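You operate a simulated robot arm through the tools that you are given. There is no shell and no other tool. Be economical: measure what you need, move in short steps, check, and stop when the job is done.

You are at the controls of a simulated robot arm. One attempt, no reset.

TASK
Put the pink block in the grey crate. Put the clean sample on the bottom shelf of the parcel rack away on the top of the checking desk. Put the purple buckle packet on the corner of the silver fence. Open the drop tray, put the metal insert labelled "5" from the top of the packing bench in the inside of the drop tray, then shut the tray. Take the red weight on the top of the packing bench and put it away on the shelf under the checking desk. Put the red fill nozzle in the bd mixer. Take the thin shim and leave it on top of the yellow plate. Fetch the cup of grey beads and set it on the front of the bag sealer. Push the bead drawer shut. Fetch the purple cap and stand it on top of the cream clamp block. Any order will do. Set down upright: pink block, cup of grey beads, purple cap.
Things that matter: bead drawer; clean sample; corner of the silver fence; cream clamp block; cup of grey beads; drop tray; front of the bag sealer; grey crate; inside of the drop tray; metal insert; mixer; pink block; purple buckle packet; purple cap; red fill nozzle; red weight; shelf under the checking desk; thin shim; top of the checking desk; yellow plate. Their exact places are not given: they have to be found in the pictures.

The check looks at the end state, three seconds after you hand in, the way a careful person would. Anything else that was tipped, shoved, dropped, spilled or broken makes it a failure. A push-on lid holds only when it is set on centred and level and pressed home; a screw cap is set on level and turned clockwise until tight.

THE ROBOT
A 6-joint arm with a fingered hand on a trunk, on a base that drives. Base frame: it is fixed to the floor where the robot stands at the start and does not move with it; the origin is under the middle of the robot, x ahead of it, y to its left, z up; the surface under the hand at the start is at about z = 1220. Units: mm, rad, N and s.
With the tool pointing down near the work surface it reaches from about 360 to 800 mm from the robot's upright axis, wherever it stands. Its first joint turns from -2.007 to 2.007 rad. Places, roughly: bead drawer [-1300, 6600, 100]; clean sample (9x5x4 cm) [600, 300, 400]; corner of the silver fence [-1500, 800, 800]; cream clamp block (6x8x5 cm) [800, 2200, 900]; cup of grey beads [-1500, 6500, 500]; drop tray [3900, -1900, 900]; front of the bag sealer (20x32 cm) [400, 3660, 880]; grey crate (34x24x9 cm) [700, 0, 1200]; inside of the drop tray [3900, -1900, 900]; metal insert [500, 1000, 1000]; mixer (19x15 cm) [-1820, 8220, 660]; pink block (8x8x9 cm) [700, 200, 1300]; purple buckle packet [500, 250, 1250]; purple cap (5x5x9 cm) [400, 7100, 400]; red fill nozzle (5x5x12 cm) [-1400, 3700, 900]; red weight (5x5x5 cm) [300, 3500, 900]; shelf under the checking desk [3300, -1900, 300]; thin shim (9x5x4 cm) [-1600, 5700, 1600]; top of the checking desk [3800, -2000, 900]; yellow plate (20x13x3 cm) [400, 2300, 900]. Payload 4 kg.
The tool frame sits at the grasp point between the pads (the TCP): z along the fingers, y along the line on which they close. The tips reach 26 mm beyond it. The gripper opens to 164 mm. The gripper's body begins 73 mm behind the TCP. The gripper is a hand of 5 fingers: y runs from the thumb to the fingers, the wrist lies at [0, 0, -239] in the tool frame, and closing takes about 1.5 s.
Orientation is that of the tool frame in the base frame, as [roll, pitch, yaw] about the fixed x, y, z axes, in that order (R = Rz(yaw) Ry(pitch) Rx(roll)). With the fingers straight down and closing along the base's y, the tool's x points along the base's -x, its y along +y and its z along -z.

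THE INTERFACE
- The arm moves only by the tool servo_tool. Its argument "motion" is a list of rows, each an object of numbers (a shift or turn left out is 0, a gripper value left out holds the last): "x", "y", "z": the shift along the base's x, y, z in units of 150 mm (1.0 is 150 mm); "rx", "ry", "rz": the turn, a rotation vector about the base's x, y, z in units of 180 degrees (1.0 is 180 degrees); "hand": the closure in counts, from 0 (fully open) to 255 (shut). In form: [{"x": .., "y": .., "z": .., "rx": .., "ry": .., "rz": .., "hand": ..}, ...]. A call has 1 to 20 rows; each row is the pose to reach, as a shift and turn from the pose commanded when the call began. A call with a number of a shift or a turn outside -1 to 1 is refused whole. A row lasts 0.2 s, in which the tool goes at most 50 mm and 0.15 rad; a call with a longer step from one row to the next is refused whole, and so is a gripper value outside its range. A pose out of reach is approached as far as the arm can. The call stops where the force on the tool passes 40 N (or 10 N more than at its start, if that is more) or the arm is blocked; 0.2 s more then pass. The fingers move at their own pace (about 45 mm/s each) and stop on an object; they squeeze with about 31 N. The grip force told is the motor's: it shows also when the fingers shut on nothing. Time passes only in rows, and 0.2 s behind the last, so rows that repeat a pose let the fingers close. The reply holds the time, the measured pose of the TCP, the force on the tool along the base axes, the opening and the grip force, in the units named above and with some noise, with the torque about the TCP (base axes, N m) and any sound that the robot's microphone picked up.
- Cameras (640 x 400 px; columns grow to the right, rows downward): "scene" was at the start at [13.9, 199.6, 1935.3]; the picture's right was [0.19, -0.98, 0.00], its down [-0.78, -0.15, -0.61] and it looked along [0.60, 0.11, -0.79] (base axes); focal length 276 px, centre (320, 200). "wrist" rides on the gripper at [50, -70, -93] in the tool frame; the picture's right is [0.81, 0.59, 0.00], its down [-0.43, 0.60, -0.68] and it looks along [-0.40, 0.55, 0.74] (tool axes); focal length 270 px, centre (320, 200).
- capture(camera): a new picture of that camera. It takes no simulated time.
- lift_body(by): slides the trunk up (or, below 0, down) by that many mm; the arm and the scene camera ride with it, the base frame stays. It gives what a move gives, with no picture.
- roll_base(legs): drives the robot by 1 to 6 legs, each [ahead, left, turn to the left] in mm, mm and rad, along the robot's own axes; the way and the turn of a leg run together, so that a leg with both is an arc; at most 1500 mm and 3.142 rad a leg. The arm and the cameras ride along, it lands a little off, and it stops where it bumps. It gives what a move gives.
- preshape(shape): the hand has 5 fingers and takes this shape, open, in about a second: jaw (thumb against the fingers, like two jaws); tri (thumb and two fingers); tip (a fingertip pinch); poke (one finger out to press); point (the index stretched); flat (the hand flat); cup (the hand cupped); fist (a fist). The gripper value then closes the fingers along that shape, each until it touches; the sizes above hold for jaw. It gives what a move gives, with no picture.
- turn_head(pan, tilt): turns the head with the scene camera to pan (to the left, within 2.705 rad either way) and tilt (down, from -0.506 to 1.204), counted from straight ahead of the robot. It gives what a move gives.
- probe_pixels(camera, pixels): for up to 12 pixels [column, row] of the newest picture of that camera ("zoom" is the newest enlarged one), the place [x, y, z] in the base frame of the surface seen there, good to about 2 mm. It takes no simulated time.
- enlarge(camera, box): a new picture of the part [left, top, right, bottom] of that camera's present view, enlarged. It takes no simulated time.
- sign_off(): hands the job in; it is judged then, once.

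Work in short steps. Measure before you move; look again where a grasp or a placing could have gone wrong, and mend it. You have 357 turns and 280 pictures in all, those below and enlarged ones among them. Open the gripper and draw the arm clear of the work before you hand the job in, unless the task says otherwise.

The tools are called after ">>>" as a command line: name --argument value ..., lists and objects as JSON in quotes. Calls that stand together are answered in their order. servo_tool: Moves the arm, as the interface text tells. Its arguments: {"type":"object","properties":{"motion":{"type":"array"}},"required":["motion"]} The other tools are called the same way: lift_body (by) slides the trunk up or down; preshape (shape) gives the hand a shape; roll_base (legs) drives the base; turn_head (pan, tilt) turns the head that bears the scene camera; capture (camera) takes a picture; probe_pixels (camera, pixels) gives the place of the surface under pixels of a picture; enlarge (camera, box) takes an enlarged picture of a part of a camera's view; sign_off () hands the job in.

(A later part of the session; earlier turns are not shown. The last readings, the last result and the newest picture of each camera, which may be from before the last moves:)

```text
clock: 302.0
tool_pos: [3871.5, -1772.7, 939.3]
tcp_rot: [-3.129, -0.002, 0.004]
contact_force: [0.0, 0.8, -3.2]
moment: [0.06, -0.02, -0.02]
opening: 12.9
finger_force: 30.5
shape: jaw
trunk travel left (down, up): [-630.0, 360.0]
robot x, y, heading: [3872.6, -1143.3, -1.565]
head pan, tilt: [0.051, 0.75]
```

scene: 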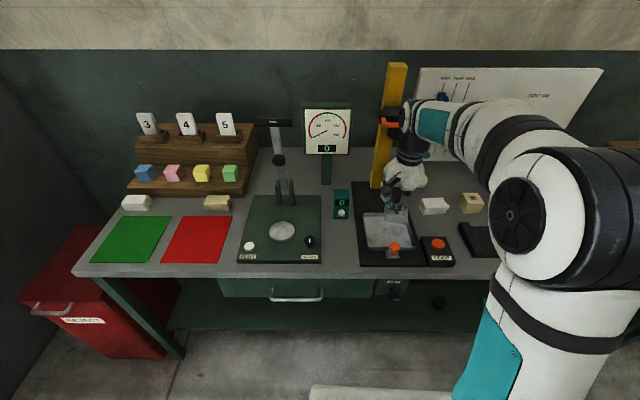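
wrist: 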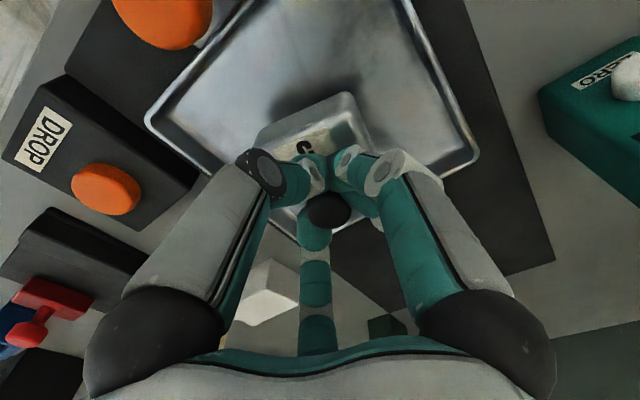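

Not yet touching; I lower 3 mm more then open.

>>> servo_tool --motion '[{"z": -0.015}, {"z": -0.025}, {"z": -0.025}, {"z": -0.025, "hand": 170}, {"z": -0.025, "hand": 170}, {"z": -0.025, "hand": 170}, {"z": -0.025, "hand": 170}, {"z": 0.2}, {"z": 0.45}, {"z": 0.7}, {"z": 0.7}]'

>>> capture --camera "wrist"

>>> enlarge --camera "scene" --box '[330, 140, 470, 280]'

```text
clock: 304.4
tool_pos: [3870.2, -1772.3, 1044.6]
tcp_rot: [-3.129, -0.002, 0.002]
contact_force: [0.6, 0.1, 0.5]
moment: [0.0, 0.01, -0.04]
opening: 54.6
finger_force: 0.0
shape: jaw
trunk travel left (down, up): [-630.0, 360.0]
robot x, y, heading: [3869.4, -1144.4, -1.574]
head pan, tilt: [0.051, 0.75]
```

```text
147 pictures are left
```

wrist: 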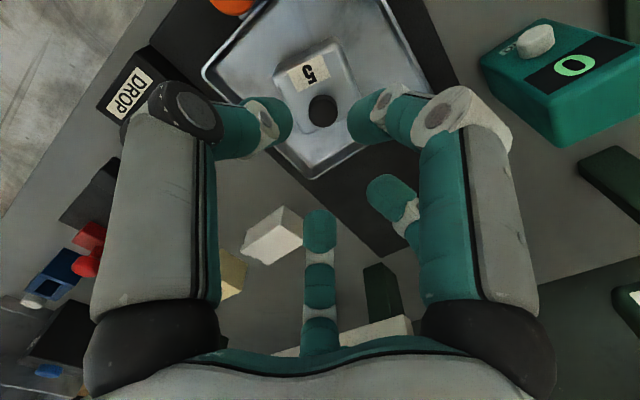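

```text
2.86 times, centred on (400, 210) of scene
```

zoom: 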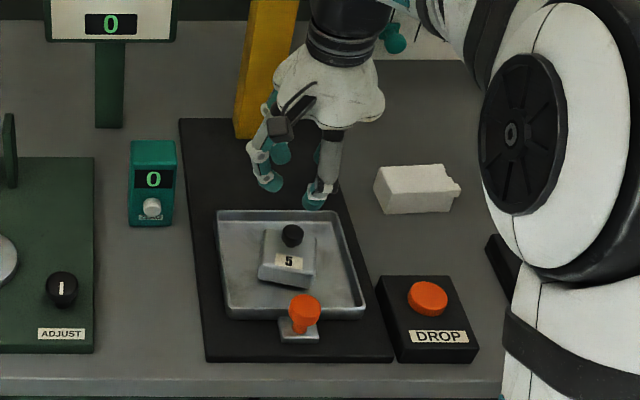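

The insert sits in the tray. I close the hand, go in front of the orange knob (y≈−1625) and lower to push the tray shut.

>>> servo_tool --motion '[{"y": 0.25, "hand": 255}, {"y": 0.5}, {"y": 0.75}, {"y": 0.98}, {"y": 0.98}, {"y": 0.98, "z": -0.2}, {"y": 0.98, "z": -0.45}, {"y": 0.98, "z": -0.7}, {"y": 0.98, "z": -0.82}, {"y": 0.98, "z": -0.82}]'

>>> capture --camera "wrist"

>>> enlarge --camera "scene" --box '[330, 140, 470, 280]'

```text
clock: 306.6
tool_pos: [3873.1, -1624.6, 920.4]
tcp_rot: [-3.13, 0.0, 0.002]
contact_force: [0.1, -0.6, 0.3]
moment: [0.03, 0.02, 0.01]
opening: 0.0
finger_force: 31.2
shape: jaw
trunk travel left (down, up): [-630.0, 360.0]
robot x, y, heading: [3871.0, -1149.0, -1.569]
head pan, tilt: [0.051, 0.75]
```

```text
145 pictures are left
```

wrist: 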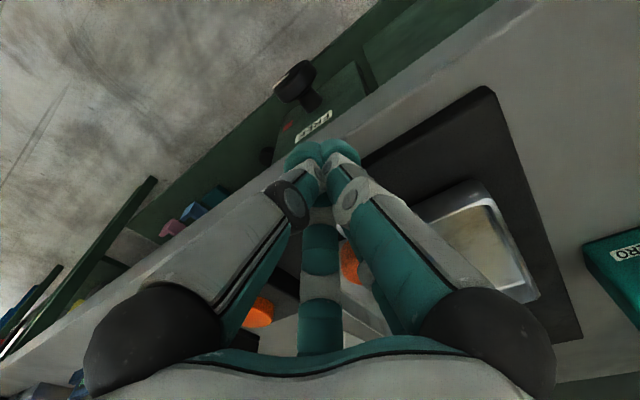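

```text
2.86 times, centred on (400, 210) of scene
```

zoom: 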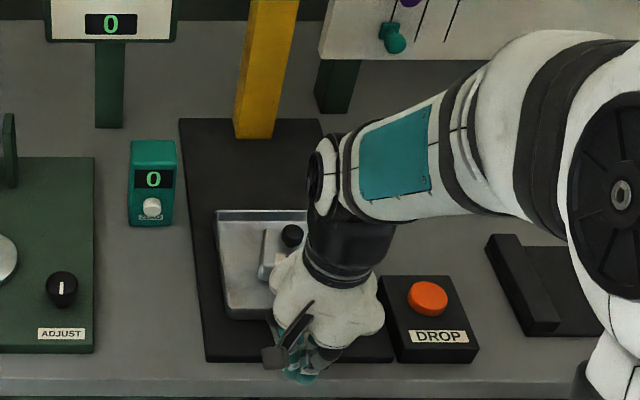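

No contact yet. I push −y steadily by 120 mm first.

>>> servo_tool --motion '[{"y": -0.13}, {"y": -0.26}, {"y": -0.39}, {"y": -0.52}, {"y": -0.65}, {"y": -0.8}, {"y": -0.8}]'

>>> enlarge --camera "scene" --box '[330, 120, 470, 280]'

```text
clock: 308.2
tool_pos: [3872.4, -1746.0, 919.3]
tcp_rot: [-3.129, 0.002, 0.003]
contact_force: [0.2, 0.0, -0.5]
moment: [0.0, 0.03, 0.03]
opening: 0.0
finger_force: 31.0
shape: jaw
trunk travel left (down, up): [-630.0, 360.0]
robot x, y, heading: [3869.7, -1147.1, -1.568]
head pan, tilt: [0.051, 0.75]
```

```text
2.50 times, centred on (400, 200) of scene
```

zoom: 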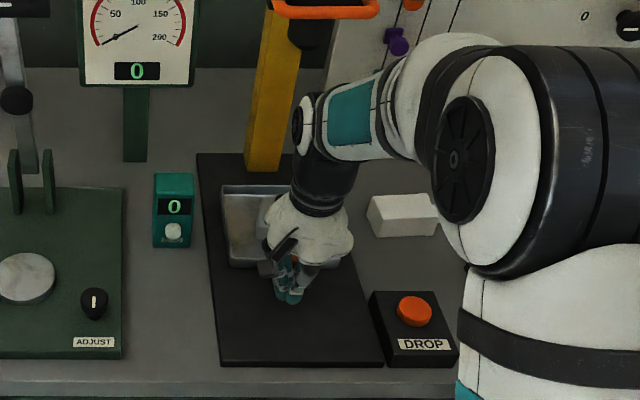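

The tray is moving in. I push on in small steps until it stops.

>>> servo_tool --motion '[{"y": -0.07}, {"y": -0.14}, {"y": -0.2}, {"y": -0.26}, {"y": -0.26}]'

>>> enlarge --camera "scene" --box '[330, 120, 470, 280]'

```text
clock: 309.4
tool_pos: [3872.4, -1785.5, 920.1]
tcp_rot: [-3.129, 0.0, 0.003]
contact_force: [0.0, 0.5, 0.1]
moment: [-0.02, 0.01, 0.0]
opening: 0.0
finger_force: 31.1
shape: jaw
trunk travel left (down, up): [-630.0, 360.0]
robot x, y, heading: [3869.7, -1144.8, -1.57]
head pan, tilt: [0.051, 0.75]
```

```text
2.50 times, centred on (400, 200) of scene
```

zoom: 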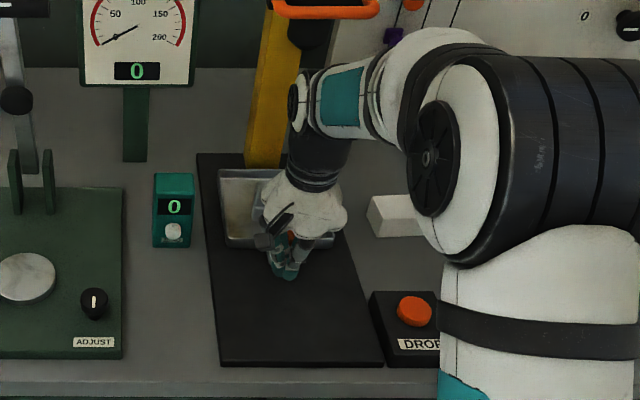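

I probe the tray's left corners to see how far it is from its shut position (rear ≈ −1990, front ≈ −1840).

>>> probe_pixels --camera "zoom" --pixels '[[222, 174], [228, 238], [232, 236], [290, 236], [310, 240], [295, 20], [300, 45], [296, 90]]'

```text
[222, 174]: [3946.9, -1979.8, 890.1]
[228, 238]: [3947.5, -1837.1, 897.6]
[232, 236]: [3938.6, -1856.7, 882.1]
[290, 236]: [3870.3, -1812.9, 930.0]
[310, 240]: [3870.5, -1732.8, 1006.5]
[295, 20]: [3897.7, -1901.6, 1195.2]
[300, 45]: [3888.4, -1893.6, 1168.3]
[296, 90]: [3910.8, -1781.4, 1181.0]
```

It's within a few millimetres of shut; I push up to 12 mm more until resistance.

>>> servo_tool --motion '[{"y": -0.03}, {"y": -0.05}, {"y": -0.07}, {"y": -0.08}, {"y": -0.08}]'

```text
clock: 310.6
tool_pos: [3871.8, -1791.1, 921.4]
tcp_rot: [-3.124, 0.002, 0.003]
contact_force: [3.1, 35.0, -3.7]
moment: [-0.19, 0.03, 0.23]
opening: 0.0
finger_force: 30.8
shape: jaw
trunk travel left (down, up): [-630.0, 360.0]
robot x, y, heading: [3867.2, -1144.9, -1.569]
head pan, tilt: [0.051, 0.75]
```

35 N resistance: the tray is fully shut. I withdraw the hand back and up, and check.

>>> servo_tool --motion '[{"y": 0.1}, {"y": 0.35}, {"y": 0.6, "z": 0.1}, {"y": 0.8, "z": 0.3}, {"y": 0.9, "z": 0.6}, {"y": 0.9, "z": 0.85}]'

>>> roll_base --legs '[[-100, 0, 0]]'

>>> capture --camera "scene"

>>> enlarge --camera "scene" --box '[330, 120, 470, 280]'

```text
clock: 312.0
tool_pos: [3870.8, -1659.5, 1047.2]
tcp_rot: [-3.128, 0.001, 0.005]
contact_force: [0.1, -0.6, 1.0]
moment: [0.03, 0.01, 0.01]
opening: 0.2
finger_force: 30.5
shape: jaw
trunk travel left (down, up): [-630.0, 360.0]
robot x, y, heading: [3871.9, -1144.9, -1.569]
head pan, tilt: [0.051, 0.75]
```

```text
clock: 313.2
tool_pos: [3870.2, -1559.6, 1048.7]
tcp_rot: [-3.131, 0.0, 0.002]
contact_force: [1.0, -0.1, -0.1]
moment: [0.02, 0.0, 0.04]
opening: 0.0
finger_force: 30.8
shape: jaw
trunk travel left (down, up): [-630.0, 360.0]
robot x, y, heading: [3868.5, -1045.7, -1.569]
head pan, tilt: [0.051, 0.75]
```

```text
141 pictures are left
```

scene: 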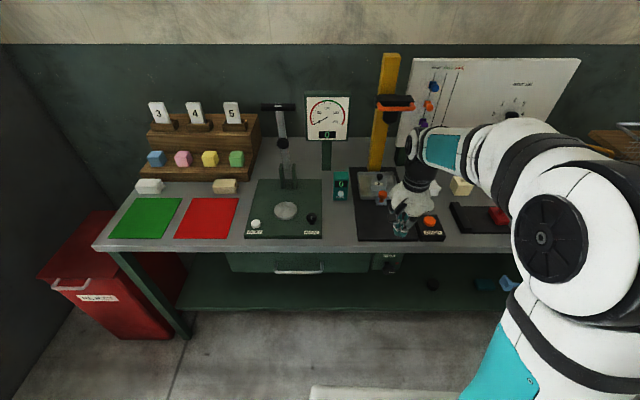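

```text
2.50 times, centred on (400, 200) of scene
```

zoom: 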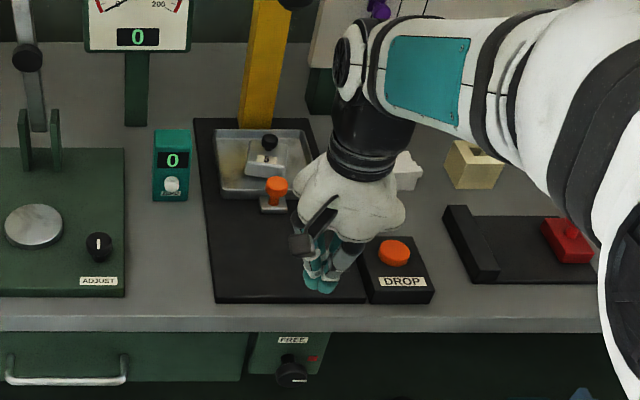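

The tray is shut with the insert inside. Before leaving I check the shelf under the desk for a free spot.

>>> turn_head --pan -0.35 --tilt 0.75

>>> lift_body --by -150

>>> capture --camera "scene"

```text
clock: 314.0
tool_pos: [3868.7, -1560.9, 1047.8]
tcp_rot: [-3.128, 0.001, 0.001]
contact_force: [0.7, 1.0, 0.1]
moment: [-0.04, -0.01, -0.02]
opening: 0.0
finger_force: 30.9
shape: jaw
trunk travel left (down, up): [-630.0, 360.0]
robot x, y, heading: [3869.5, -1047.5, -1.568]
head pan, tilt: [-0.351, 0.75]
```

```text
clock: 315.8
tool_pos: [3868.8, -1561.4, 897.3]
tcp_rot: [-3.13, 0.001, 0.003]
contact_force: [-1.2, 0.5, 0.5]
moment: [0.03, 0.0, 0.0]
opening: 0.1
finger_force: 30.4
shape: jaw
trunk travel left (down, up): [-480.0, 510.0]
robot x, y, heading: [3877.3, -1046.1, -1.569]
head pan, tilt: [-0.351, 0.75]
```

```text
139 pictures are left
```

scene: 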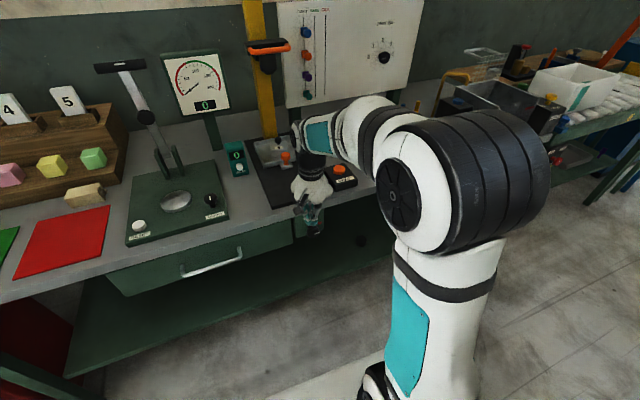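

The arm blocks the view; I'll inspect the shelf when I come back. Now I drive to the packing bench for the red weight.

>>> roll_base --legs '[[-80, 0, 0], [0, -1450, 0], [0, -1450, 0], [0, -1400, 0], [0, 0, 1.569], [0, 1400, 0]]'

>>> lift_body --by 150

>>> roll_base --legs '[[0, 1450, 0], [0, 1400, 0]]'

>>> turn_head --pan 0.2 --tilt 0.6

>>> capture --camera "scene"

```text
clock: 347.4
tool_pos: [149.5, 303.2, 896.3]
tcp_rot: [-3.131, -0.001, 1.515]
contact_force: [-0.4, -1.0, 0.3]
moment: [0.0, 0.0, -0.01]
opening: 0.1
finger_force: 31.3
shape: jaw
trunk travel left (down, up): [-480.0, 510.0]
robot x, y, heading: [-364.6, 336.7, -0.056]
head pan, tilt: [-0.351, 0.75]
```

```text
clock: 349.2
tool_pos: [149.4, 303.0, 1047.5]
tcp_rot: [-3.129, 0.001, 1.515]
contact_force: [0.5, 0.2, -0.3]
moment: [0.0, -0.03, -0.01]
opening: 0.0
finger_force: 31.3
shape: jaw
trunk travel left (down, up): [-630.0, 360.0]
robot x, y, heading: [-367.3, 333.3, -0.058]
head pan, tilt: [-0.351, 0.75]
```

```text
clock: 362.9
tool_pos: [363.8, 3101.9, 1046.7]
tcp_rot: [-3.131, 0.003, 1.469]
contact_force: [-0.8, 0.3, -0.3]
moment: [0.0, -0.02, -0.01]
opening: 0.2
finger_force: 31.0
shape: jaw
trunk travel left (down, up): [-630.0, 360.0]
robot x, y, heading: [-151.4, 3159.2, -0.108]
head pan, tilt: [-0.351, 0.75]
```

```text
clock: 363.8
tool_pos: [364.3, 3101.8, 1046.8]
tcp_rot: [-3.128, -0.001, 1.467]
contact_force: [-0.5, -0.1, 0.1]
moment: [0.0, 0.0, 0.01]
opening: 0.2
finger_force: 30.8
shape: jaw
trunk travel left (down, up): [-630.0, 360.0]
robot x, y, heading: [-146.9, 3162.2, -0.101]
head pan, tilt: [0.201, 0.6]
```

```text
138 pictures are left
```

scene: 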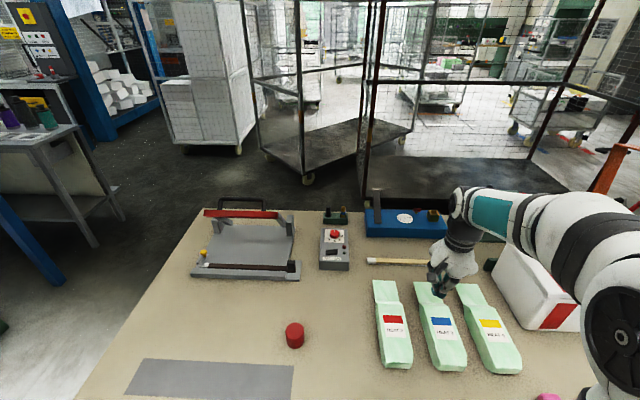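

The red weight is at (294,335). I probe it, the bag sealer and the grey mat.

>>> probe_pixels --camera "scene" --pixels '[[294, 326], [287, 340], [302, 340], [294, 346], [210, 378], [140, 362], [292, 368], [245, 250], [200, 275], [298, 275], [395, 340], [250, 320]]'

>>> enlarge --camera "scene" --box '[120, 180, 360, 400]'

```text
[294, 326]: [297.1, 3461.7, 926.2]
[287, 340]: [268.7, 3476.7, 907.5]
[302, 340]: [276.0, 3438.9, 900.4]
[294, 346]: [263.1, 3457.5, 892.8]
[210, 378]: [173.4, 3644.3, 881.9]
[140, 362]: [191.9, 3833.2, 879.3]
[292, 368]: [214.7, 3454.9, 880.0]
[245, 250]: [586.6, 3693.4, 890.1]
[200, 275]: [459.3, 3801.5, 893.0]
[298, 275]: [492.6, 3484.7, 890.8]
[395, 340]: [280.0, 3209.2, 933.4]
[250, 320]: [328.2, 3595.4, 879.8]
```

```text
1.82 times, centred on (240, 290) of scene
```

zoom: 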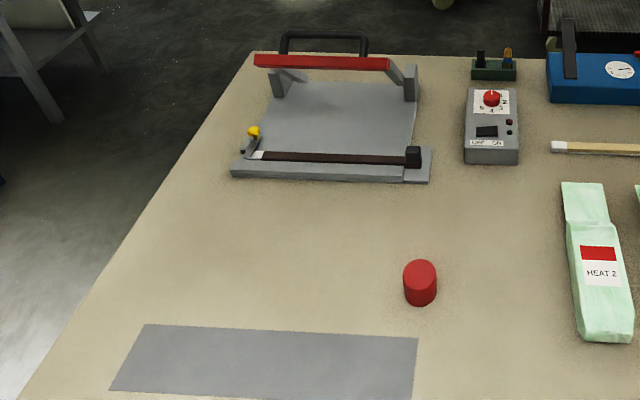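

The weight is a cylinder at ≈(285, 3458), top 927 on the bench at 880. I reposition the base in front of it and turn the hand back to natural.

>>> roll_base --legs '[[-130, 300, 0.1]]'

>>> servo_tool --motion '[{"rz": 0.047, "hand": 100}, {"rz": 0.094}, {"rz": 0.141}, {"rz": 0.188}, {"rz": 0.235}, {"rz": 0.282}, {"rz": 0.329}, {"rz": 0.376}, {"rz": 0.423}, {"rz": 0.47}, {"rz": 0.5}, {"rz": 0.5}]'

>>> capture --camera "wrist"

```text
clock: 366.0
tool_pos: [251.9, 3465.3, 1047.5]
tcp_rot: [-3.131, 0.002, 1.579]
contact_force: [-1.4, 0.0, 0.9]
moment: [-0.01, -0.02, -0.01]
opening: 0.0
finger_force: 30.3
shape: jaw
trunk travel left (down, up): [-630.0, 360.0]
robot x, y, heading: [-263.8, 3465.1, 0.004]
head pan, tilt: [0.201, 0.6]
```

```text
clock: 368.6
tool_pos: [250.7, 3466.1, 1047.5]
tcp_rot: [-3.13, 0.002, -3.133]
contact_force: [-0.6, 0.3, -0.3]
moment: [-0.02, -0.02, 0.01]
opening: 99.7
finger_force: 0.1
shape: jaw
trunk travel left (down, up): [-630.0, 360.0]
robot x, y, heading: [-267.5, 3467.9, 0.011]
head pan, tilt: [0.201, 0.6]
```

```text
136 pictures are left
```

wrist: 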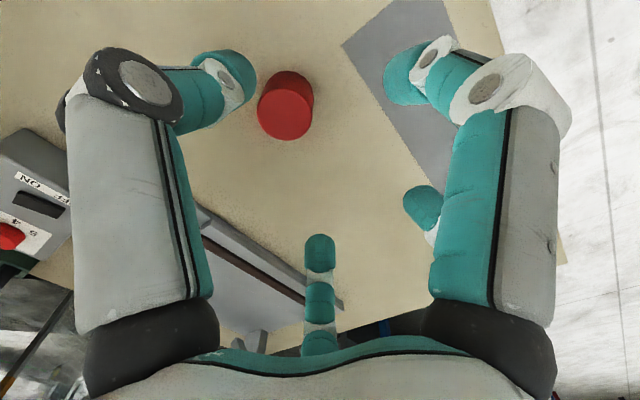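

>>> probe_pixels --camera "wrist" --pixels '[[285, 113], [262, 110], [310, 110], [285, 135], [287, 92], [290, 80]]'

```text
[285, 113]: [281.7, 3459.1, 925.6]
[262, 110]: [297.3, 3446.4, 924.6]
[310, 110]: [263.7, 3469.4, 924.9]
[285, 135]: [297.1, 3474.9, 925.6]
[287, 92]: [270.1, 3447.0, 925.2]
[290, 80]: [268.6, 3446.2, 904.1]
```

Weight centre is (282, 3459). I descend around it to z≈911 and close.

>>> servo_tool --motion '[{"x": 0.207, "y": -0.047, "z": -0.2}, {"x": 0.207, "y": -0.047, "z": -0.45}, {"x": 0.207, "y": -0.047, "z": -0.7}, {"x": 0.207, "y": -0.047, "z": -0.9}, {"x": 0.207, "y": -0.047, "z": -0.9, "hand": 255}, {"x": 0.207, "y": -0.047, "z": -0.9, "hand": 255}, {"x": 0.207, "y": -0.047, "z": -0.9, "hand": 255}, {"x": 0.207, "y": -0.047, "z": -0.9, "hand": 255}, {"x": 0.207, "y": -0.047, "z": -0.9, "hand": 255}, {"x": 0.207, "y": -0.047, "z": -0.9, "hand": 255}, {"x": 0.207, "y": -0.047, "z": -0.9, "hand": 255}]'

>>> servo_tool --motion '[{"z": 0.2}, {"z": 0.45}, {"z": 0.7}, {"z": 0.9}, {"z": 0.9}]'

>>> capture --camera "wrist"

```text
clock: 371.0
tool_pos: [282.6, 3456.5, 911.8]
tcp_rot: [-3.129, -0.001, -3.132]
contact_force: [0.2, 0.1, 0.6]
moment: [-0.01, 0.0, -0.02]
opening: 38.9
finger_force: 31.1
shape: jaw
trunk travel left (down, up): [-630.0, 360.0]
robot x, y, heading: [-259.4, 3465.3, 0.012]
head pan, tilt: [0.201, 0.6]
```

```text
clock: 372.2
tool_pos: [280.7, 3458.8, 1048.1]
tcp_rot: [-3.128, 0.001, -3.135]
contact_force: [-0.4, -0.1, -5.6]
moment: [-0.01, 0.02, 0.01]
opening: 38.9
finger_force: 31.2
shape: jaw
trunk travel left (down, up): [-630.0, 360.0]
robot x, y, heading: [-260.9, 3461.4, 0.005]
head pan, tilt: [0.201, 0.6]
```

```text
135 pictures are left
```

wrist: 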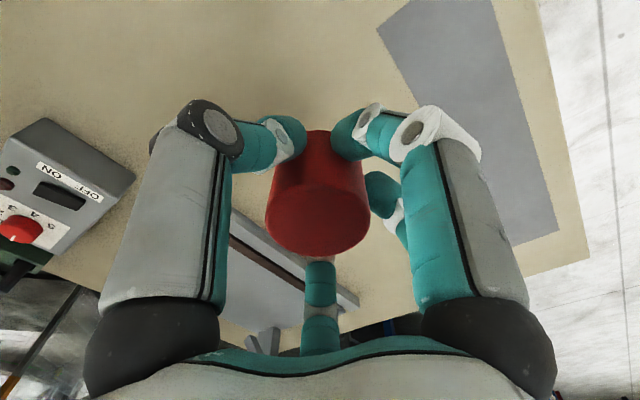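

The weight is held (5.6 N). I back off and drive toward the desk, checking heading midway.

>>> roll_base --legs '[[-260, 0, 0], [0, -1400, 0], [0, -700, 0]]'

>>> turn_head --pan 0.3 --tilt 0.5

>>> capture --camera "scene"

```text
clock: 384.2
tool_pos: [29.4, 1331.1, 1048.2]
tcp_rot: [-3.129, 0.001, -3.141]
contact_force: [0.2, 0.4, -5.6]
moment: [-0.02, 0.03, 0.0]
opening: 38.7
finger_force: 31.0
shape: jaw
trunk travel left (down, up): [-630.0, 360.0]
robot x, y, heading: [-513.3, 1344.5, 0.002]
head pan, tilt: [0.201, 0.6]
```

```text
clock: 384.8
tool_pos: [29.0, 1332.1, 1048.2]
tcp_rot: [-3.13, 0.0, -3.141]
contact_force: [0.6, -0.2, -5.8]
moment: [-0.01, 0.03, 0.04]
opening: 39.0
finger_force: 30.5
shape: jaw
trunk travel left (down, up): [-630.0, 360.0]
robot x, y, heading: [-517.4, 1340.3, 0.001]
head pan, tilt: [0.3, 0.499]
```

```text
134 pictures are left
```

scene: 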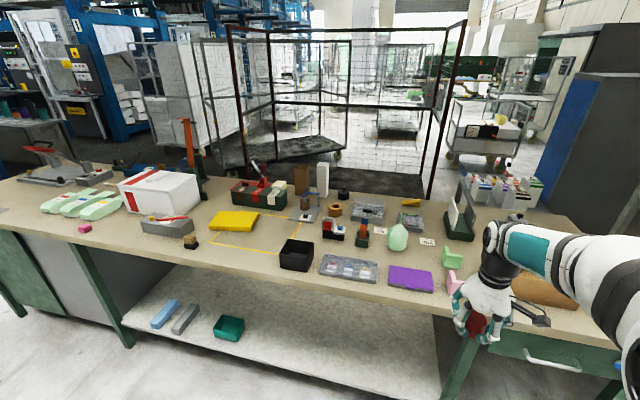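

The bench looks undisturbed. I continue to the desk.

>>> roll_base --legs '[[0, -1400, 0], [0, -950, 0], [0, 0, -1.572], [0, 1400, 0], [0, 1400, 0]]'

>>> turn_head --pan 0.6 --tilt 0.6

>>> capture --camera "scene"

```text
clock: 413.3
tool_pos: [2201.6, -1692.3, 1047.2]
tcp_rot: [-3.13, 0.001, 1.502]
contact_force: [-0.7, 0.1, -5.9]
moment: [0.01, 0.0, 0.01]
opening: 39.0
finger_force: 31.2
shape: jaw
trunk travel left (down, up): [-630.0, 360.0]
robot x, y, heading: [2252.0, -1150.9, -1.641]
head pan, tilt: [0.3, 0.499]
```

```text
clock: 414.1
tool_pos: [2202.4, -1690.9, 1048.2]
tcp_rot: [-3.13, 0.0, 1.502]
contact_force: [0.6, 0.0, -5.5]
moment: [0.0, 0.03, -0.02]
opening: 38.8
finger_force: 31.3
shape: jaw
trunk travel left (down, up): [-630.0, 360.0]
robot x, y, heading: [2251.7, -1148.5, -1.639]
head pan, tilt: [0.6, 0.6]
```

```text
133 pictures are left
```

scene: 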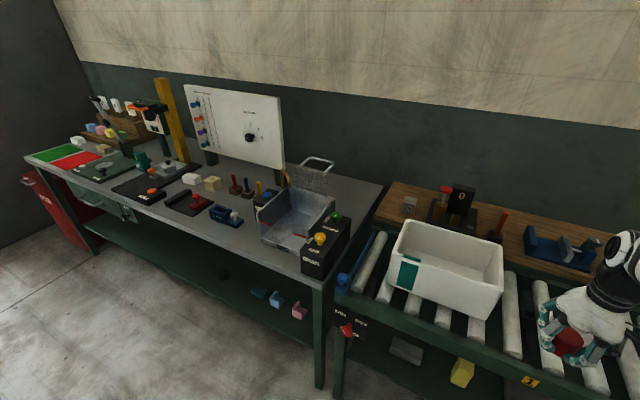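

The shelf under the desk is visible with a large free area. I correct heading, back off, and move in front of x≈3550.

>>> roll_base --legs '[[-150, 0, 0.07], [0, 1320, 0]]'

>>> turn_head --pan 0.35 --tilt 0.75

>>> capture --camera "scene"

```text
clock: 421.9
tool_pos: [3603.2, -1549.8, 1047.1]
tcp_rot: [-3.13, 0.0, 1.56]
contact_force: [0.2, -0.5, -6.0]
moment: [0.01, 0.01, -0.02]
opening: 38.5
finger_force: 30.8
shape: jaw
trunk travel left (down, up): [-630.0, 360.0]
robot x, y, heading: [3622.8, -1007.1, -1.586]
head pan, tilt: [0.6, 0.6]
```

```text
clock: 422.7
tool_pos: [3604.5, -1549.4, 1047.9]
tcp_rot: [-3.13, 0.001, 1.56]
contact_force: [0.1, 0.1, -5.7]
moment: [0.04, -0.01, -0.01]
opening: 38.9
finger_force: 31.2
shape: jaw
trunk travel left (down, up): [-630.0, 360.0]
robot x, y, heading: [3624.6, -1005.6, -1.576]
head pan, tilt: [0.351, 0.75]
```

```text
132 pictures are left
```

scene: 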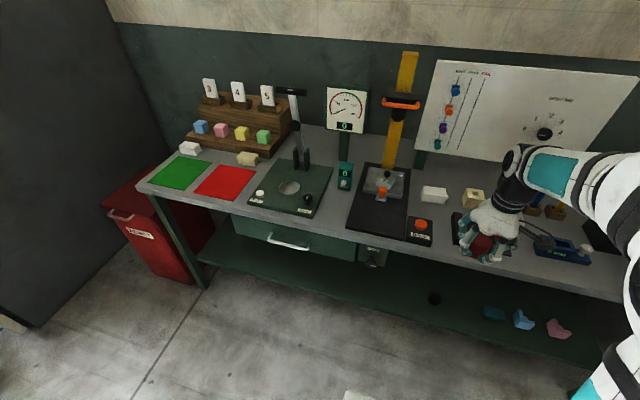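

I probe the shelf items and candidate free spots.

>>> probe_pixels --camera "scene" --pixels '[[435, 298], [487, 312], [400, 295], [380, 290], [460, 310], [450, 330], [400, 315], [340, 285], [560, 350], [375, 250], [430, 262]]'

>>> enlarge --camera "scene" --box '[340, 230, 620, 380]'

```text
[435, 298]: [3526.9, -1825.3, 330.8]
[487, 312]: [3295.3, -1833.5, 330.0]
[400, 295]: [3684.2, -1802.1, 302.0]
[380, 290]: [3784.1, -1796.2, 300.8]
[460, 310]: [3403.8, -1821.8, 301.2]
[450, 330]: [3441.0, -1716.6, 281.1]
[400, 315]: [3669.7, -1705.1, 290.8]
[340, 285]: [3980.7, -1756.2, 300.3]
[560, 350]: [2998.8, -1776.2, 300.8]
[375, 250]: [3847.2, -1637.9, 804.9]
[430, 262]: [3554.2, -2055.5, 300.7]
```

```text
2.29 times, centred on (480, 305) of scene
```

zoom: 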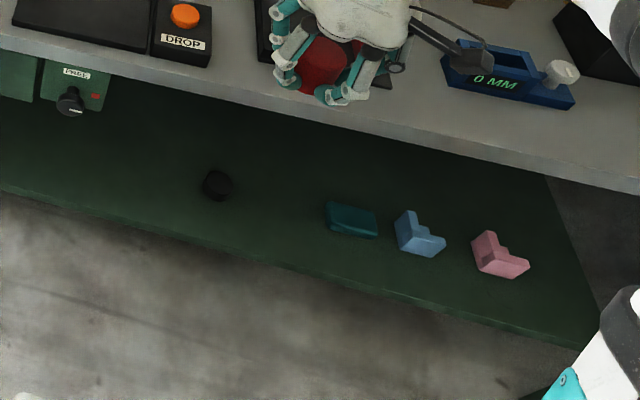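

A free spot is at (3680, −1800) on the shelf (z=300). I back off, shift left, and lower the trunk fully.

>>> roll_base --legs '[[-130, 76, 0.01]]'

>>> lift_body --by -400

>>> lift_body --by -230

>>> servo_tool --motion '[{"y": -0.2, "z": -0.1}, {"y": -0.4, "z": -0.2}, {"y": -0.6, "z": -0.3}, {"y": -0.65, "z": -0.4}, {"y": -0.65, "z": -0.4}]'

>>> turn_head --pan 0.2 --tilt 0.4

>>> capture --camera "scene"

```text
clock: 424.1
tool_pos: [3687.4, -1418.9, 1048.8]
tcp_rot: [-3.131, 0.0, 1.569]
contact_force: [0.2, 1.5, -5.4]
moment: [-0.02, 0.03, 0.04]
opening: 38.6
finger_force: 30.9
shape: jaw
trunk travel left (down, up): [-630.0, 360.0]
robot x, y, heading: [3698.4, -873.3, -1.569]
head pan, tilt: [0.351, 0.75]
```

```text
clock: 427.9
tool_pos: [3686.1, -1419.6, 648.5]
tcp_rot: [-3.129, -0.001, 1.569]
contact_force: [0.0, -0.3, -5.8]
moment: [0.01, 0.06, 0.0]
opening: 38.9
finger_force: 30.6
shape: jaw
trunk travel left (down, up): [-230.0, 760.0]
robot x, y, heading: [3700.0, -873.9, -1.576]
head pan, tilt: [0.351, 0.75]
```

```text
clock: 430.3
tool_pos: [3685.7, -1418.9, 418.2]
tcp_rot: [-3.13, 0.002, 1.57]
contact_force: [0.3, 0.4, -5.4]
moment: [0.0, 0.03, -0.01]
opening: 38.6
finger_force: 30.5
shape: jaw
trunk travel left (down, up): [0.0, 990.0]
robot x, y, heading: [3698.4, -876.0, -1.577]
head pan, tilt: [0.351, 0.75]
```

```text
clock: 431.5
tool_pos: [3686.2, -1516.1, 360.4]
tcp_rot: [-3.128, 0.002, 1.568]
contact_force: [0.4, -0.2, -6.3]
moment: [0.01, 0.01, 0.02]
opening: 38.9
finger_force: 31.3
shape: jaw
trunk travel left (down, up): [0.0, 990.0]
robot x, y, heading: [3694.6, -872.1, -1.572]
head pan, tilt: [0.351, 0.75]
```

```text
clock: 432.4
tool_pos: [3685.6, -1516.1, 359.5]
tcp_rot: [-3.129, 0.001, 1.568]
contact_force: [1.2, 0.3, -6.0]
moment: [0.03, 0.05, 0.0]
opening: 38.9
finger_force: 30.9
shape: jaw
trunk travel left (down, up): [0.0, 990.0]
robot x, y, heading: [3697.1, -874.7, -1.569]
head pan, tilt: [0.201, 0.4]
```

```text
130 pictures are left
```

scene: 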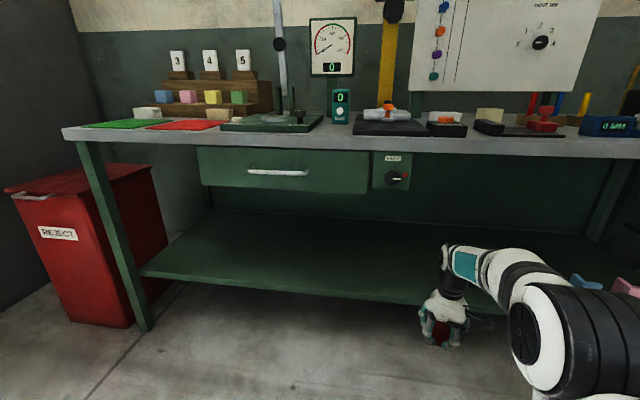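

There's ample space under the desk. I check the forearm height, then drive forward 280 mm.

>>> probe_pixels --camera "scene" --pixels '[[450, 246], [490, 252], [520, 258], [560, 290], [600, 300], [440, 148]]'

>>> roll_base --legs '[[280, 0, 0]]'

>>> capture --camera "wrist"

>>> capture --camera "scene"

```text
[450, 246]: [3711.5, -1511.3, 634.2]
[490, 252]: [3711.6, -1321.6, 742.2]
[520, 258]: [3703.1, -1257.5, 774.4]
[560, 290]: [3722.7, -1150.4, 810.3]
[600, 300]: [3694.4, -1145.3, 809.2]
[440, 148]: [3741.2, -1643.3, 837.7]
```

```text
clock: 434.3
tool_pos: [3681.0, -1791.3, 359.9]
tcp_rot: [-3.13, 0.0, 1.565]
contact_force: [0.3, -1.3, -6.2]
moment: [-0.01, 0.04, -0.02]
opening: 38.7
finger_force: 30.6
shape: jaw
trunk travel left (down, up): [0.0, 990.0]
robot x, y, heading: [3696.8, -1150.3, -1.576]
head pan, tilt: [0.201, 0.4]
```

```text
129 pictures are left
```

wrist: 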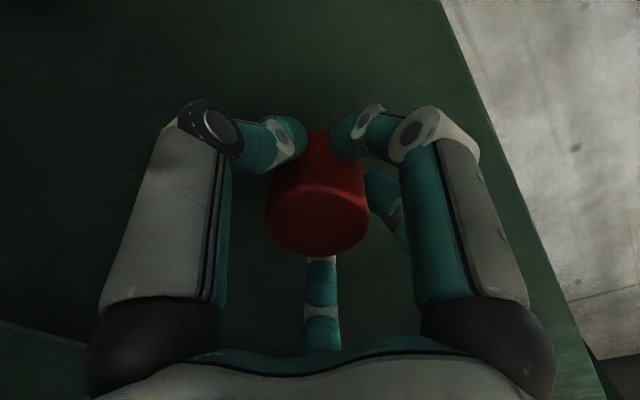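

```text
128 pictures are left
```

scene: 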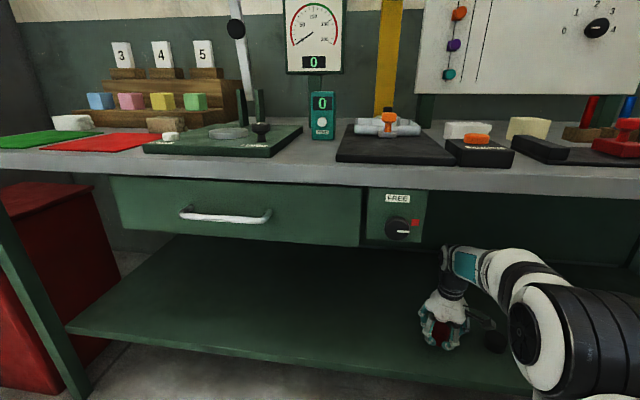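

The weight is over the shelf. I lower until contact (~28 mm) and release.

>>> servo_tool --motion '[{"z": -0.1}, {"z": -0.16}, {"z": -0.185}, {"z": -0.2}, {"z": -0.2}]'

```text
clock: 435.5
tool_pos: [3681.2, -1792.2, 331.6]
tcp_rot: [-3.128, 0.002, 1.565]
contact_force: [0.4, 2.3, 6.0]
moment: [-0.03, -0.03, -0.03]
opening: 39.0
finger_force: 31.4
shape: jaw
trunk travel left (down, up): [0.0, 990.0]
robot x, y, heading: [3695.0, -1149.4, -1.58]
head pan, tilt: [0.201, 0.4]
```

Contact (force reversed to +6 N). I open and rise 70 mm, then look.

>>> servo_tool --motion '[{"hand": 130}, {"hand": 130}, {"hand": 130}, {"hand": 130}, {"hand": 130}, {"z": 0.2}, {"z": 0.4}, {"z": 0.5}, {"z": 0.5}]'

>>> capture --camera "wrist"

```text
clock: 437.5
tool_pos: [3681.3, -1792.6, 405.4]
tcp_rot: [-3.131, -0.001, 1.562]
contact_force: [0.4, -1.1, -0.1]
moment: [-0.01, -0.03, 0.01]
opening: 79.7
finger_force: 0.1
shape: jaw
trunk travel left (down, up): [0.0, 990.0]
robot x, y, heading: [3695.3, -1150.7, -1.572]
head pan, tilt: [0.201, 0.4]
```

```text
127 pictures are left
```

wrist: 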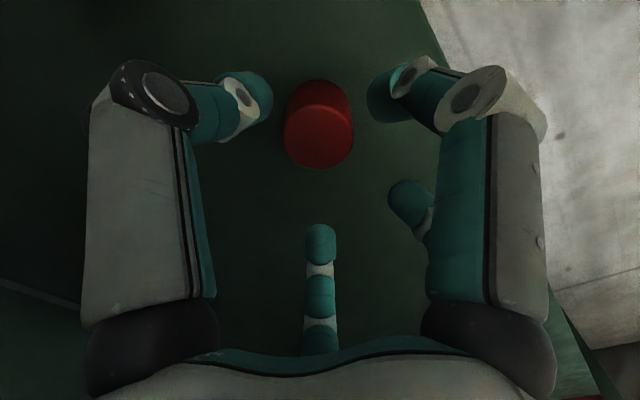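

The weight stands on the shelf. I back out, raise the trunk and head for the far left area, first to the red fill nozzle (−1400, 3700).

>>> roll_base --legs '[[-320, 0, 0]]'

>>> lift_body --by 400

>>> lift_body --by 230

>>> roll_base --legs '[[0, -1400, 0], [0, -1400, 0], [0, -1400, 0], [0, 0, 1.572], [0, 1200, 0]]'

```text
clock: 439.6
tool_pos: [3684.4, -1471.2, 405.9]
tcp_rot: [-3.128, 0.002, 1.565]
contact_force: [0.5, 0.2, 0.1]
moment: [-0.01, -0.01, 0.03]
opening: 79.8
finger_force: 0.1
shape: jaw
trunk travel left (down, up): [0.0, 990.0]
robot x, y, heading: [3698.3, -831.7, -1.578]
head pan, tilt: [0.201, 0.4]
```

```text
clock: 443.5
tool_pos: [3684.1, -1470.4, 806.0]
tcp_rot: [-3.13, -0.001, 1.565]
contact_force: [0.9, 0.2, 0.0]
moment: [-0.01, -0.01, 0.0]
opening: 79.8
finger_force: 0.0
shape: jaw
trunk travel left (down, up): [-400.0, 590.0]
robot x, y, heading: [3698.1, -832.2, -1.582]
head pan, tilt: [0.201, 0.4]
```

```text
clock: 445.9
tool_pos: [3684.4, -1471.3, 1034.7]
tcp_rot: [-3.129, 0.0, 1.565]
contact_force: [-0.7, -0.2, -0.4]
moment: [0.02, -0.01, 0.01]
opening: 79.7
finger_force: 0.1
shape: jaw
trunk travel left (down, up): [-630.0, 360.0]
robot x, y, heading: [3695.7, -832.5, -1.574]
head pan, tilt: [0.201, 0.4]
```

```text
clock: 475.7
tool_pos: [150.0, 430.8, 1034.5]
tcp_rot: [-3.129, 0.0, 3.098]
contact_force: [-0.3, -0.1, -0.2]
moment: [-0.01, 0.01, 0.01]
opening: 79.8
finger_force: 0.1
shape: jaw
trunk travel left (down, up): [-630.0, 360.0]
robot x, y, heading: [-486.1, 471.6, -0.045]
head pan, tilt: [0.201, 0.4]
```

I continue up the corridor, correcting heading, then turn to face the left-hand bench at y≈3600.

>>> roll_base --legs '[[0, 0, 0.05], [0, 1400, 0], [0, 1400, 0], [0, 300, 0], [0, 0, 3.14]]'

>>> turn_head --pan 0.0 --tilt 0.5

>>> capture --camera "scene"

```text
clock: 498.6
tool_pos: [-1148.2, 3604.6, 1036.2]
tcp_rot: [-3.13, 0.0, -0.033]
contact_force: [0.1, 0.0, 0.0]
moment: [0.0, -0.03, 0.01]
opening: 79.7
finger_force: 0.0
shape: jaw
trunk travel left (down, up): [-630.0, 360.0]
robot x, y, heading: [-509.5, 3575.4, 3.11]
head pan, tilt: [0.201, 0.4]
```

```text
clock: 499.3
tool_pos: [-1146.9, 3604.5, 1035.8]
tcp_rot: [-3.13, 0.001, -0.032]
contact_force: [0.1, 0.1, -0.9]
moment: [-0.04, -0.02, -0.01]
opening: 80.2
finger_force: 0.0
shape: jaw
trunk travel left (down, up): [-630.0, 360.0]
robot x, y, heading: [-503.9, 3574.3, 3.104]
head pan, tilt: [0.0, 0.499]
```

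```text
126 pictures are left
```

scene: 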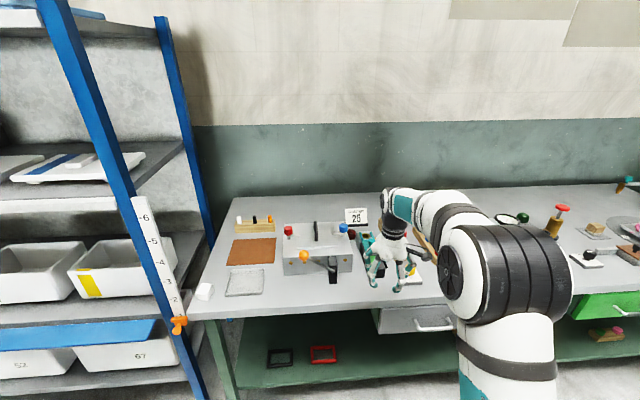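

I probe some of the items and move the arm aside to see the bench around (−1400, 3700).

>>> probe_pixels --camera "scene" --pixels '[[558, 225], [562, 209], [315, 255], [250, 250], [425, 240], [380, 245], [405, 290], [250, 300], [500, 219], [400, 320]]'

>>> servo_tool --motion '[{"x": 0.2, "z": 0.2}, {"x": 0.4, "z": 0.4}, {"x": 0.6, "z": 0.4}, {"x": 0.8, "z": 0.4}]'

>>> enlarge --camera "scene" --box '[220, 190, 480, 330]'

```text
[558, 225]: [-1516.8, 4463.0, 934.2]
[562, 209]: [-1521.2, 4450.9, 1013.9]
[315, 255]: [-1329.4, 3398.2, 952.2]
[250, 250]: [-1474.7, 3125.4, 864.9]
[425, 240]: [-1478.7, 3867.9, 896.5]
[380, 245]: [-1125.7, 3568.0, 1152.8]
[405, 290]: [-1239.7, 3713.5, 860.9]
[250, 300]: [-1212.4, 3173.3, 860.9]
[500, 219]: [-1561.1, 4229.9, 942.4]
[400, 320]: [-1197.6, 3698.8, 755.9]
```

```text
clock: 500.3
tool_pos: [-1026.4, 3604.8, 1096.2]
tcp_rot: [-3.129, 0.001, -0.034]
contact_force: [0.4, -0.8, -0.4]
moment: [0.03, 0.02, 0.01]
opening: 79.9
finger_force: 0.0
shape: jaw
trunk travel left (down, up): [-630.0, 360.0]
robot x, y, heading: [-506.3, 3572.9, 3.107]
head pan, tilt: [0.0, 0.499]
```

```text
2.46 times, centred on (350, 260) of scene
```

zoom: 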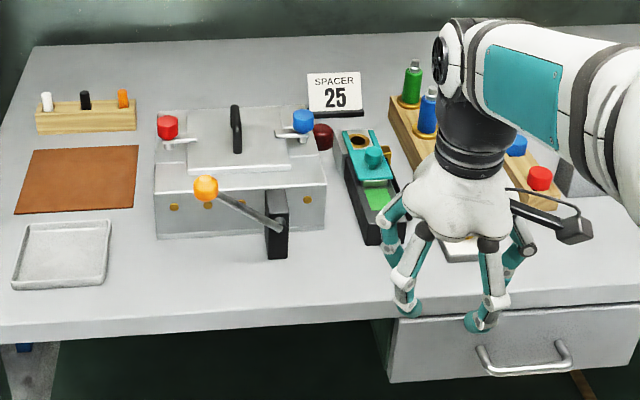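

The red nozzle seems to stand in a wooden rack with green and blue ones, at zoom (540,178). I drive toward +y by 300 mm and move the arm to the left to see it.

>>> roll_base --legs '[[0, -330, 0.035]]'

>>> servo_tool --motion '[{"y": -0.3, "z": 0.1}, {"y": -0.6, "z": 0.2}, {"y": -0.9, "z": 0.2}, {"y": -1.0, "z": 0.2}]'

>>> servo_tool --motion '[{"y": -0.3}, {"y": -0.6}, {"y": -0.9}]'

>>> capture --camera "scene"

```text
clock: 502.5
tool_pos: [-1024.9, 3919.7, 1095.0]
tcp_rot: [-3.131, 0.0, 0.004]
contact_force: [0.3, -0.7, -0.2]
moment: [-0.03, 0.0, -0.01]
opening: 79.9
finger_force: 0.0
shape: jaw
trunk travel left (down, up): [-630.0, 360.0]
robot x, y, heading: [-504.6, 3907.5, -3.138]
head pan, tilt: [0.0, 0.499]
```

```text
clock: 503.5
tool_pos: [-1022.9, 3766.7, 1125.7]
tcp_rot: [-3.13, 0.0, 0.006]
contact_force: [-0.1, -0.6, -0.7]
moment: [-0.03, -0.02, 0.02]
opening: 79.9
finger_force: 0.1
shape: jaw
trunk travel left (down, up): [-630.0, 360.0]
robot x, y, heading: [-499.0, 3902.5, -3.137]
head pan, tilt: [0.0, 0.499]
```

```text
clock: 504.3
tool_pos: [-1023.6, 3628.4, 1126.5]
tcp_rot: [-3.128, 0.001, 0.006]
contact_force: [0.0, -1.0, 0.0]
moment: [0.02, 0.01, -0.02]
opening: 79.7
finger_force: 0.1
shape: jaw
trunk travel left (down, up): [-630.0, 360.0]
robot x, y, heading: [-504.6, 3906.7, -3.134]
head pan, tilt: [0.0, 0.499]
```

```text
124 pictures are left
```

scene: 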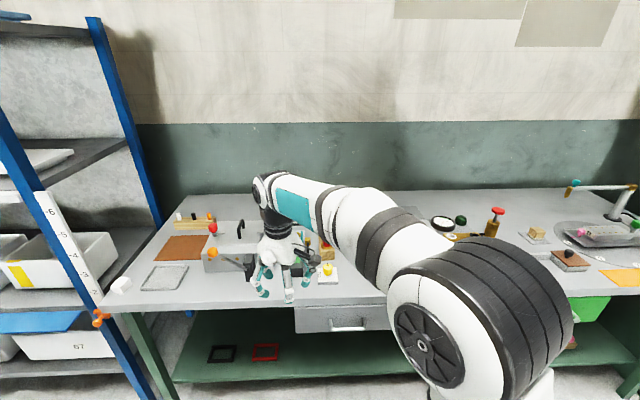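

The arm covers the view again; objects are visible best on the left, so I swing the arm to the right side instead.

>>> servo_tool --motion '[{"y": 0.33}, {"y": 0.66}, {"y": 0.99}]'

>>> servo_tool --motion '[{"y": 0.33}, {"y": 0.66}, {"y": 0.99}]'

>>> servo_tool --motion '[{"y": 0.33}, {"y": 0.66}, {"y": 0.99}]'

>>> turn_head --pan 0.15 --tilt 0.65

>>> capture --camera "scene"

```text
clock: 505.1
tool_pos: [-1022.7, 3780.2, 1124.4]
tcp_rot: [-3.13, 0.0, 0.007]
contact_force: [-0.3, 0.7, -0.4]
moment: [-0.03, -0.04, 0.01]
opening: 80.0
finger_force: 0.1
shape: jaw
trunk travel left (down, up): [-630.0, 360.0]
robot x, y, heading: [-503.0, 3904.0, -3.137]
head pan, tilt: [0.0, 0.499]
```

```text
clock: 505.9
tool_pos: [-1022.8, 3930.7, 1128.4]
tcp_rot: [-3.129, 0.0, 0.005]
contact_force: [0.0, 1.0, -0.5]
moment: [0.03, -0.04, 0.03]
opening: 79.9
finger_force: 0.0
shape: jaw
trunk travel left (down, up): [-630.0, 360.0]
robot x, y, heading: [-501.8, 3908.0, -3.141]
head pan, tilt: [0.0, 0.499]
```

```text
clock: 506.7
tool_pos: [-1024.0, 4079.6, 1126.9]
tcp_rot: [-3.13, 0.001, 0.007]
contact_force: [-0.6, 0.0, 0.6]
moment: [-0.01, -0.02, 0.01]
opening: 80.2
finger_force: 0.2
shape: jaw
trunk travel left (down, up): [-630.0, 360.0]
robot x, y, heading: [-504.7, 3907.2, -3.14]
head pan, tilt: [0.0, 0.499]
```

```text
clock: 507.4
tool_pos: [-1023.1, 4078.8, 1128.0]
tcp_rot: [-3.13, 0.0, 0.006]
contact_force: [0.4, -0.9, -0.1]
moment: [0.02, 0.02, -0.02]
opening: 80.0
finger_force: 0.1
shape: jaw
trunk travel left (down, up): [-630.0, 360.0]
robot x, y, heading: [-506.3, 3908.0, -3.136]
head pan, tilt: [0.15, 0.649]
```

```text
123 pictures are left
```

scene: 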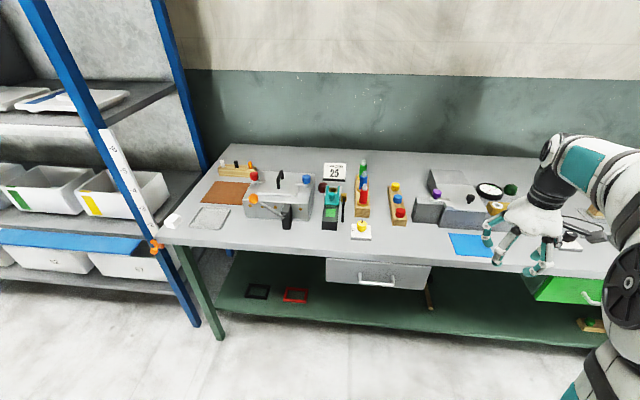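

Now the bench is visible. I enlarge the racks near (360,195)–(400,210).

>>> enlarge --camera "scene" --box '[300, 140, 440, 250]'

>>> probe_pixels --camera "scene" --pixels '[[363, 188], [364, 198], [363, 210], [400, 212], [396, 190], [362, 170], [385, 230], [345, 235]]'

```text
3.64 times, centred on (370, 195) of scene
```

zoom: 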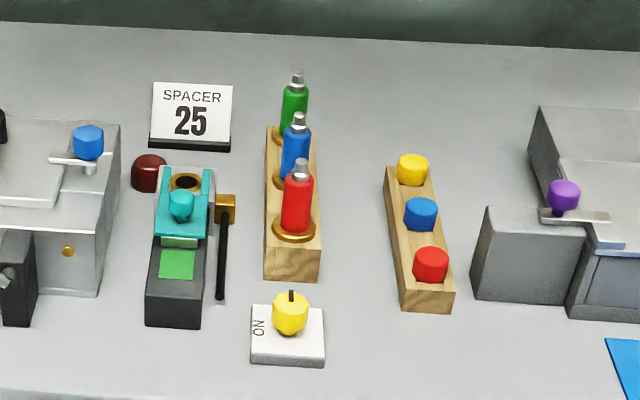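

```text
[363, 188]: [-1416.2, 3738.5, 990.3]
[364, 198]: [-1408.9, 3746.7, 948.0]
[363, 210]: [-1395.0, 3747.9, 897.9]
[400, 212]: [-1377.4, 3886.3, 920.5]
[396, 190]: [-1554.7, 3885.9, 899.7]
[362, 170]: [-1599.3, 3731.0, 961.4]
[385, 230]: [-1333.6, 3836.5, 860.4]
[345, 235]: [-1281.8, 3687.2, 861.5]
```

The red nozzle stands in a rack at (−1412, 3743), top ≈1010, rack top 898. I drive closer (267 mm ahead, 165 mm left).

>>> roll_base --legs '[[0, 165, 0], [265, 0, 0]]'

>>> servo_tool --motion '[{"y": -0.3}, {"y": -0.6}, {"y": -0.9}, {"y": -0.95}]'

>>> capture --camera "wrist"

>>> capture --camera "scene"

```text
clock: 510.3
tool_pos: [-1288.2, 3911.3, 1126.5]
tcp_rot: [-3.13, 0.0, 0.006]
contact_force: [0.0, 0.4, -0.4]
moment: [0.0, -0.05, 0.0]
opening: 80.2
finger_force: 0.1
shape: jaw
trunk travel left (down, up): [-630.0, 360.0]
robot x, y, heading: [-766.7, 3739.0, -3.132]
head pan, tilt: [0.15, 0.649]
```

```text
clock: 511.3
tool_pos: [-1288.5, 3768.1, 1126.2]
tcp_rot: [-3.129, 0.0, 0.006]
contact_force: [0.6, -0.3, -0.6]
moment: [-0.01, -0.02, -0.02]
opening: 80.0
finger_force: 0.1
shape: jaw
trunk travel left (down, up): [-630.0, 360.0]
robot x, y, heading: [-764.4, 3742.1, -3.133]
head pan, tilt: [0.15, 0.649]
```

```text
121 pictures are left
```

wrist: 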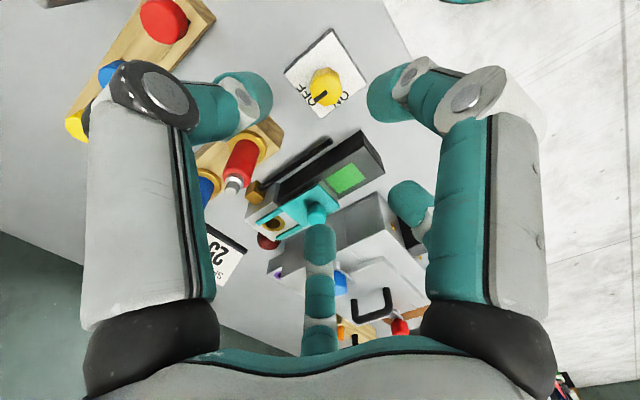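

```text
120 pictures are left
```

scene: 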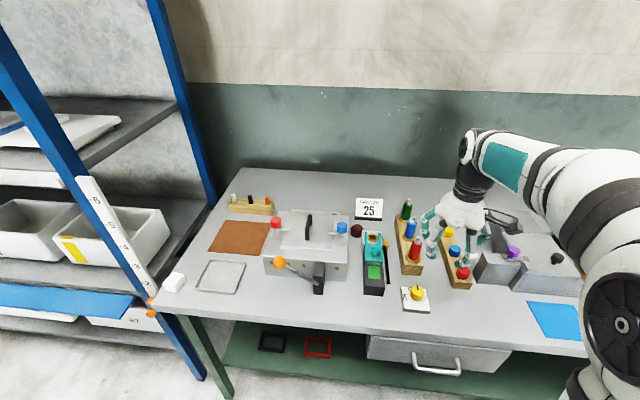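

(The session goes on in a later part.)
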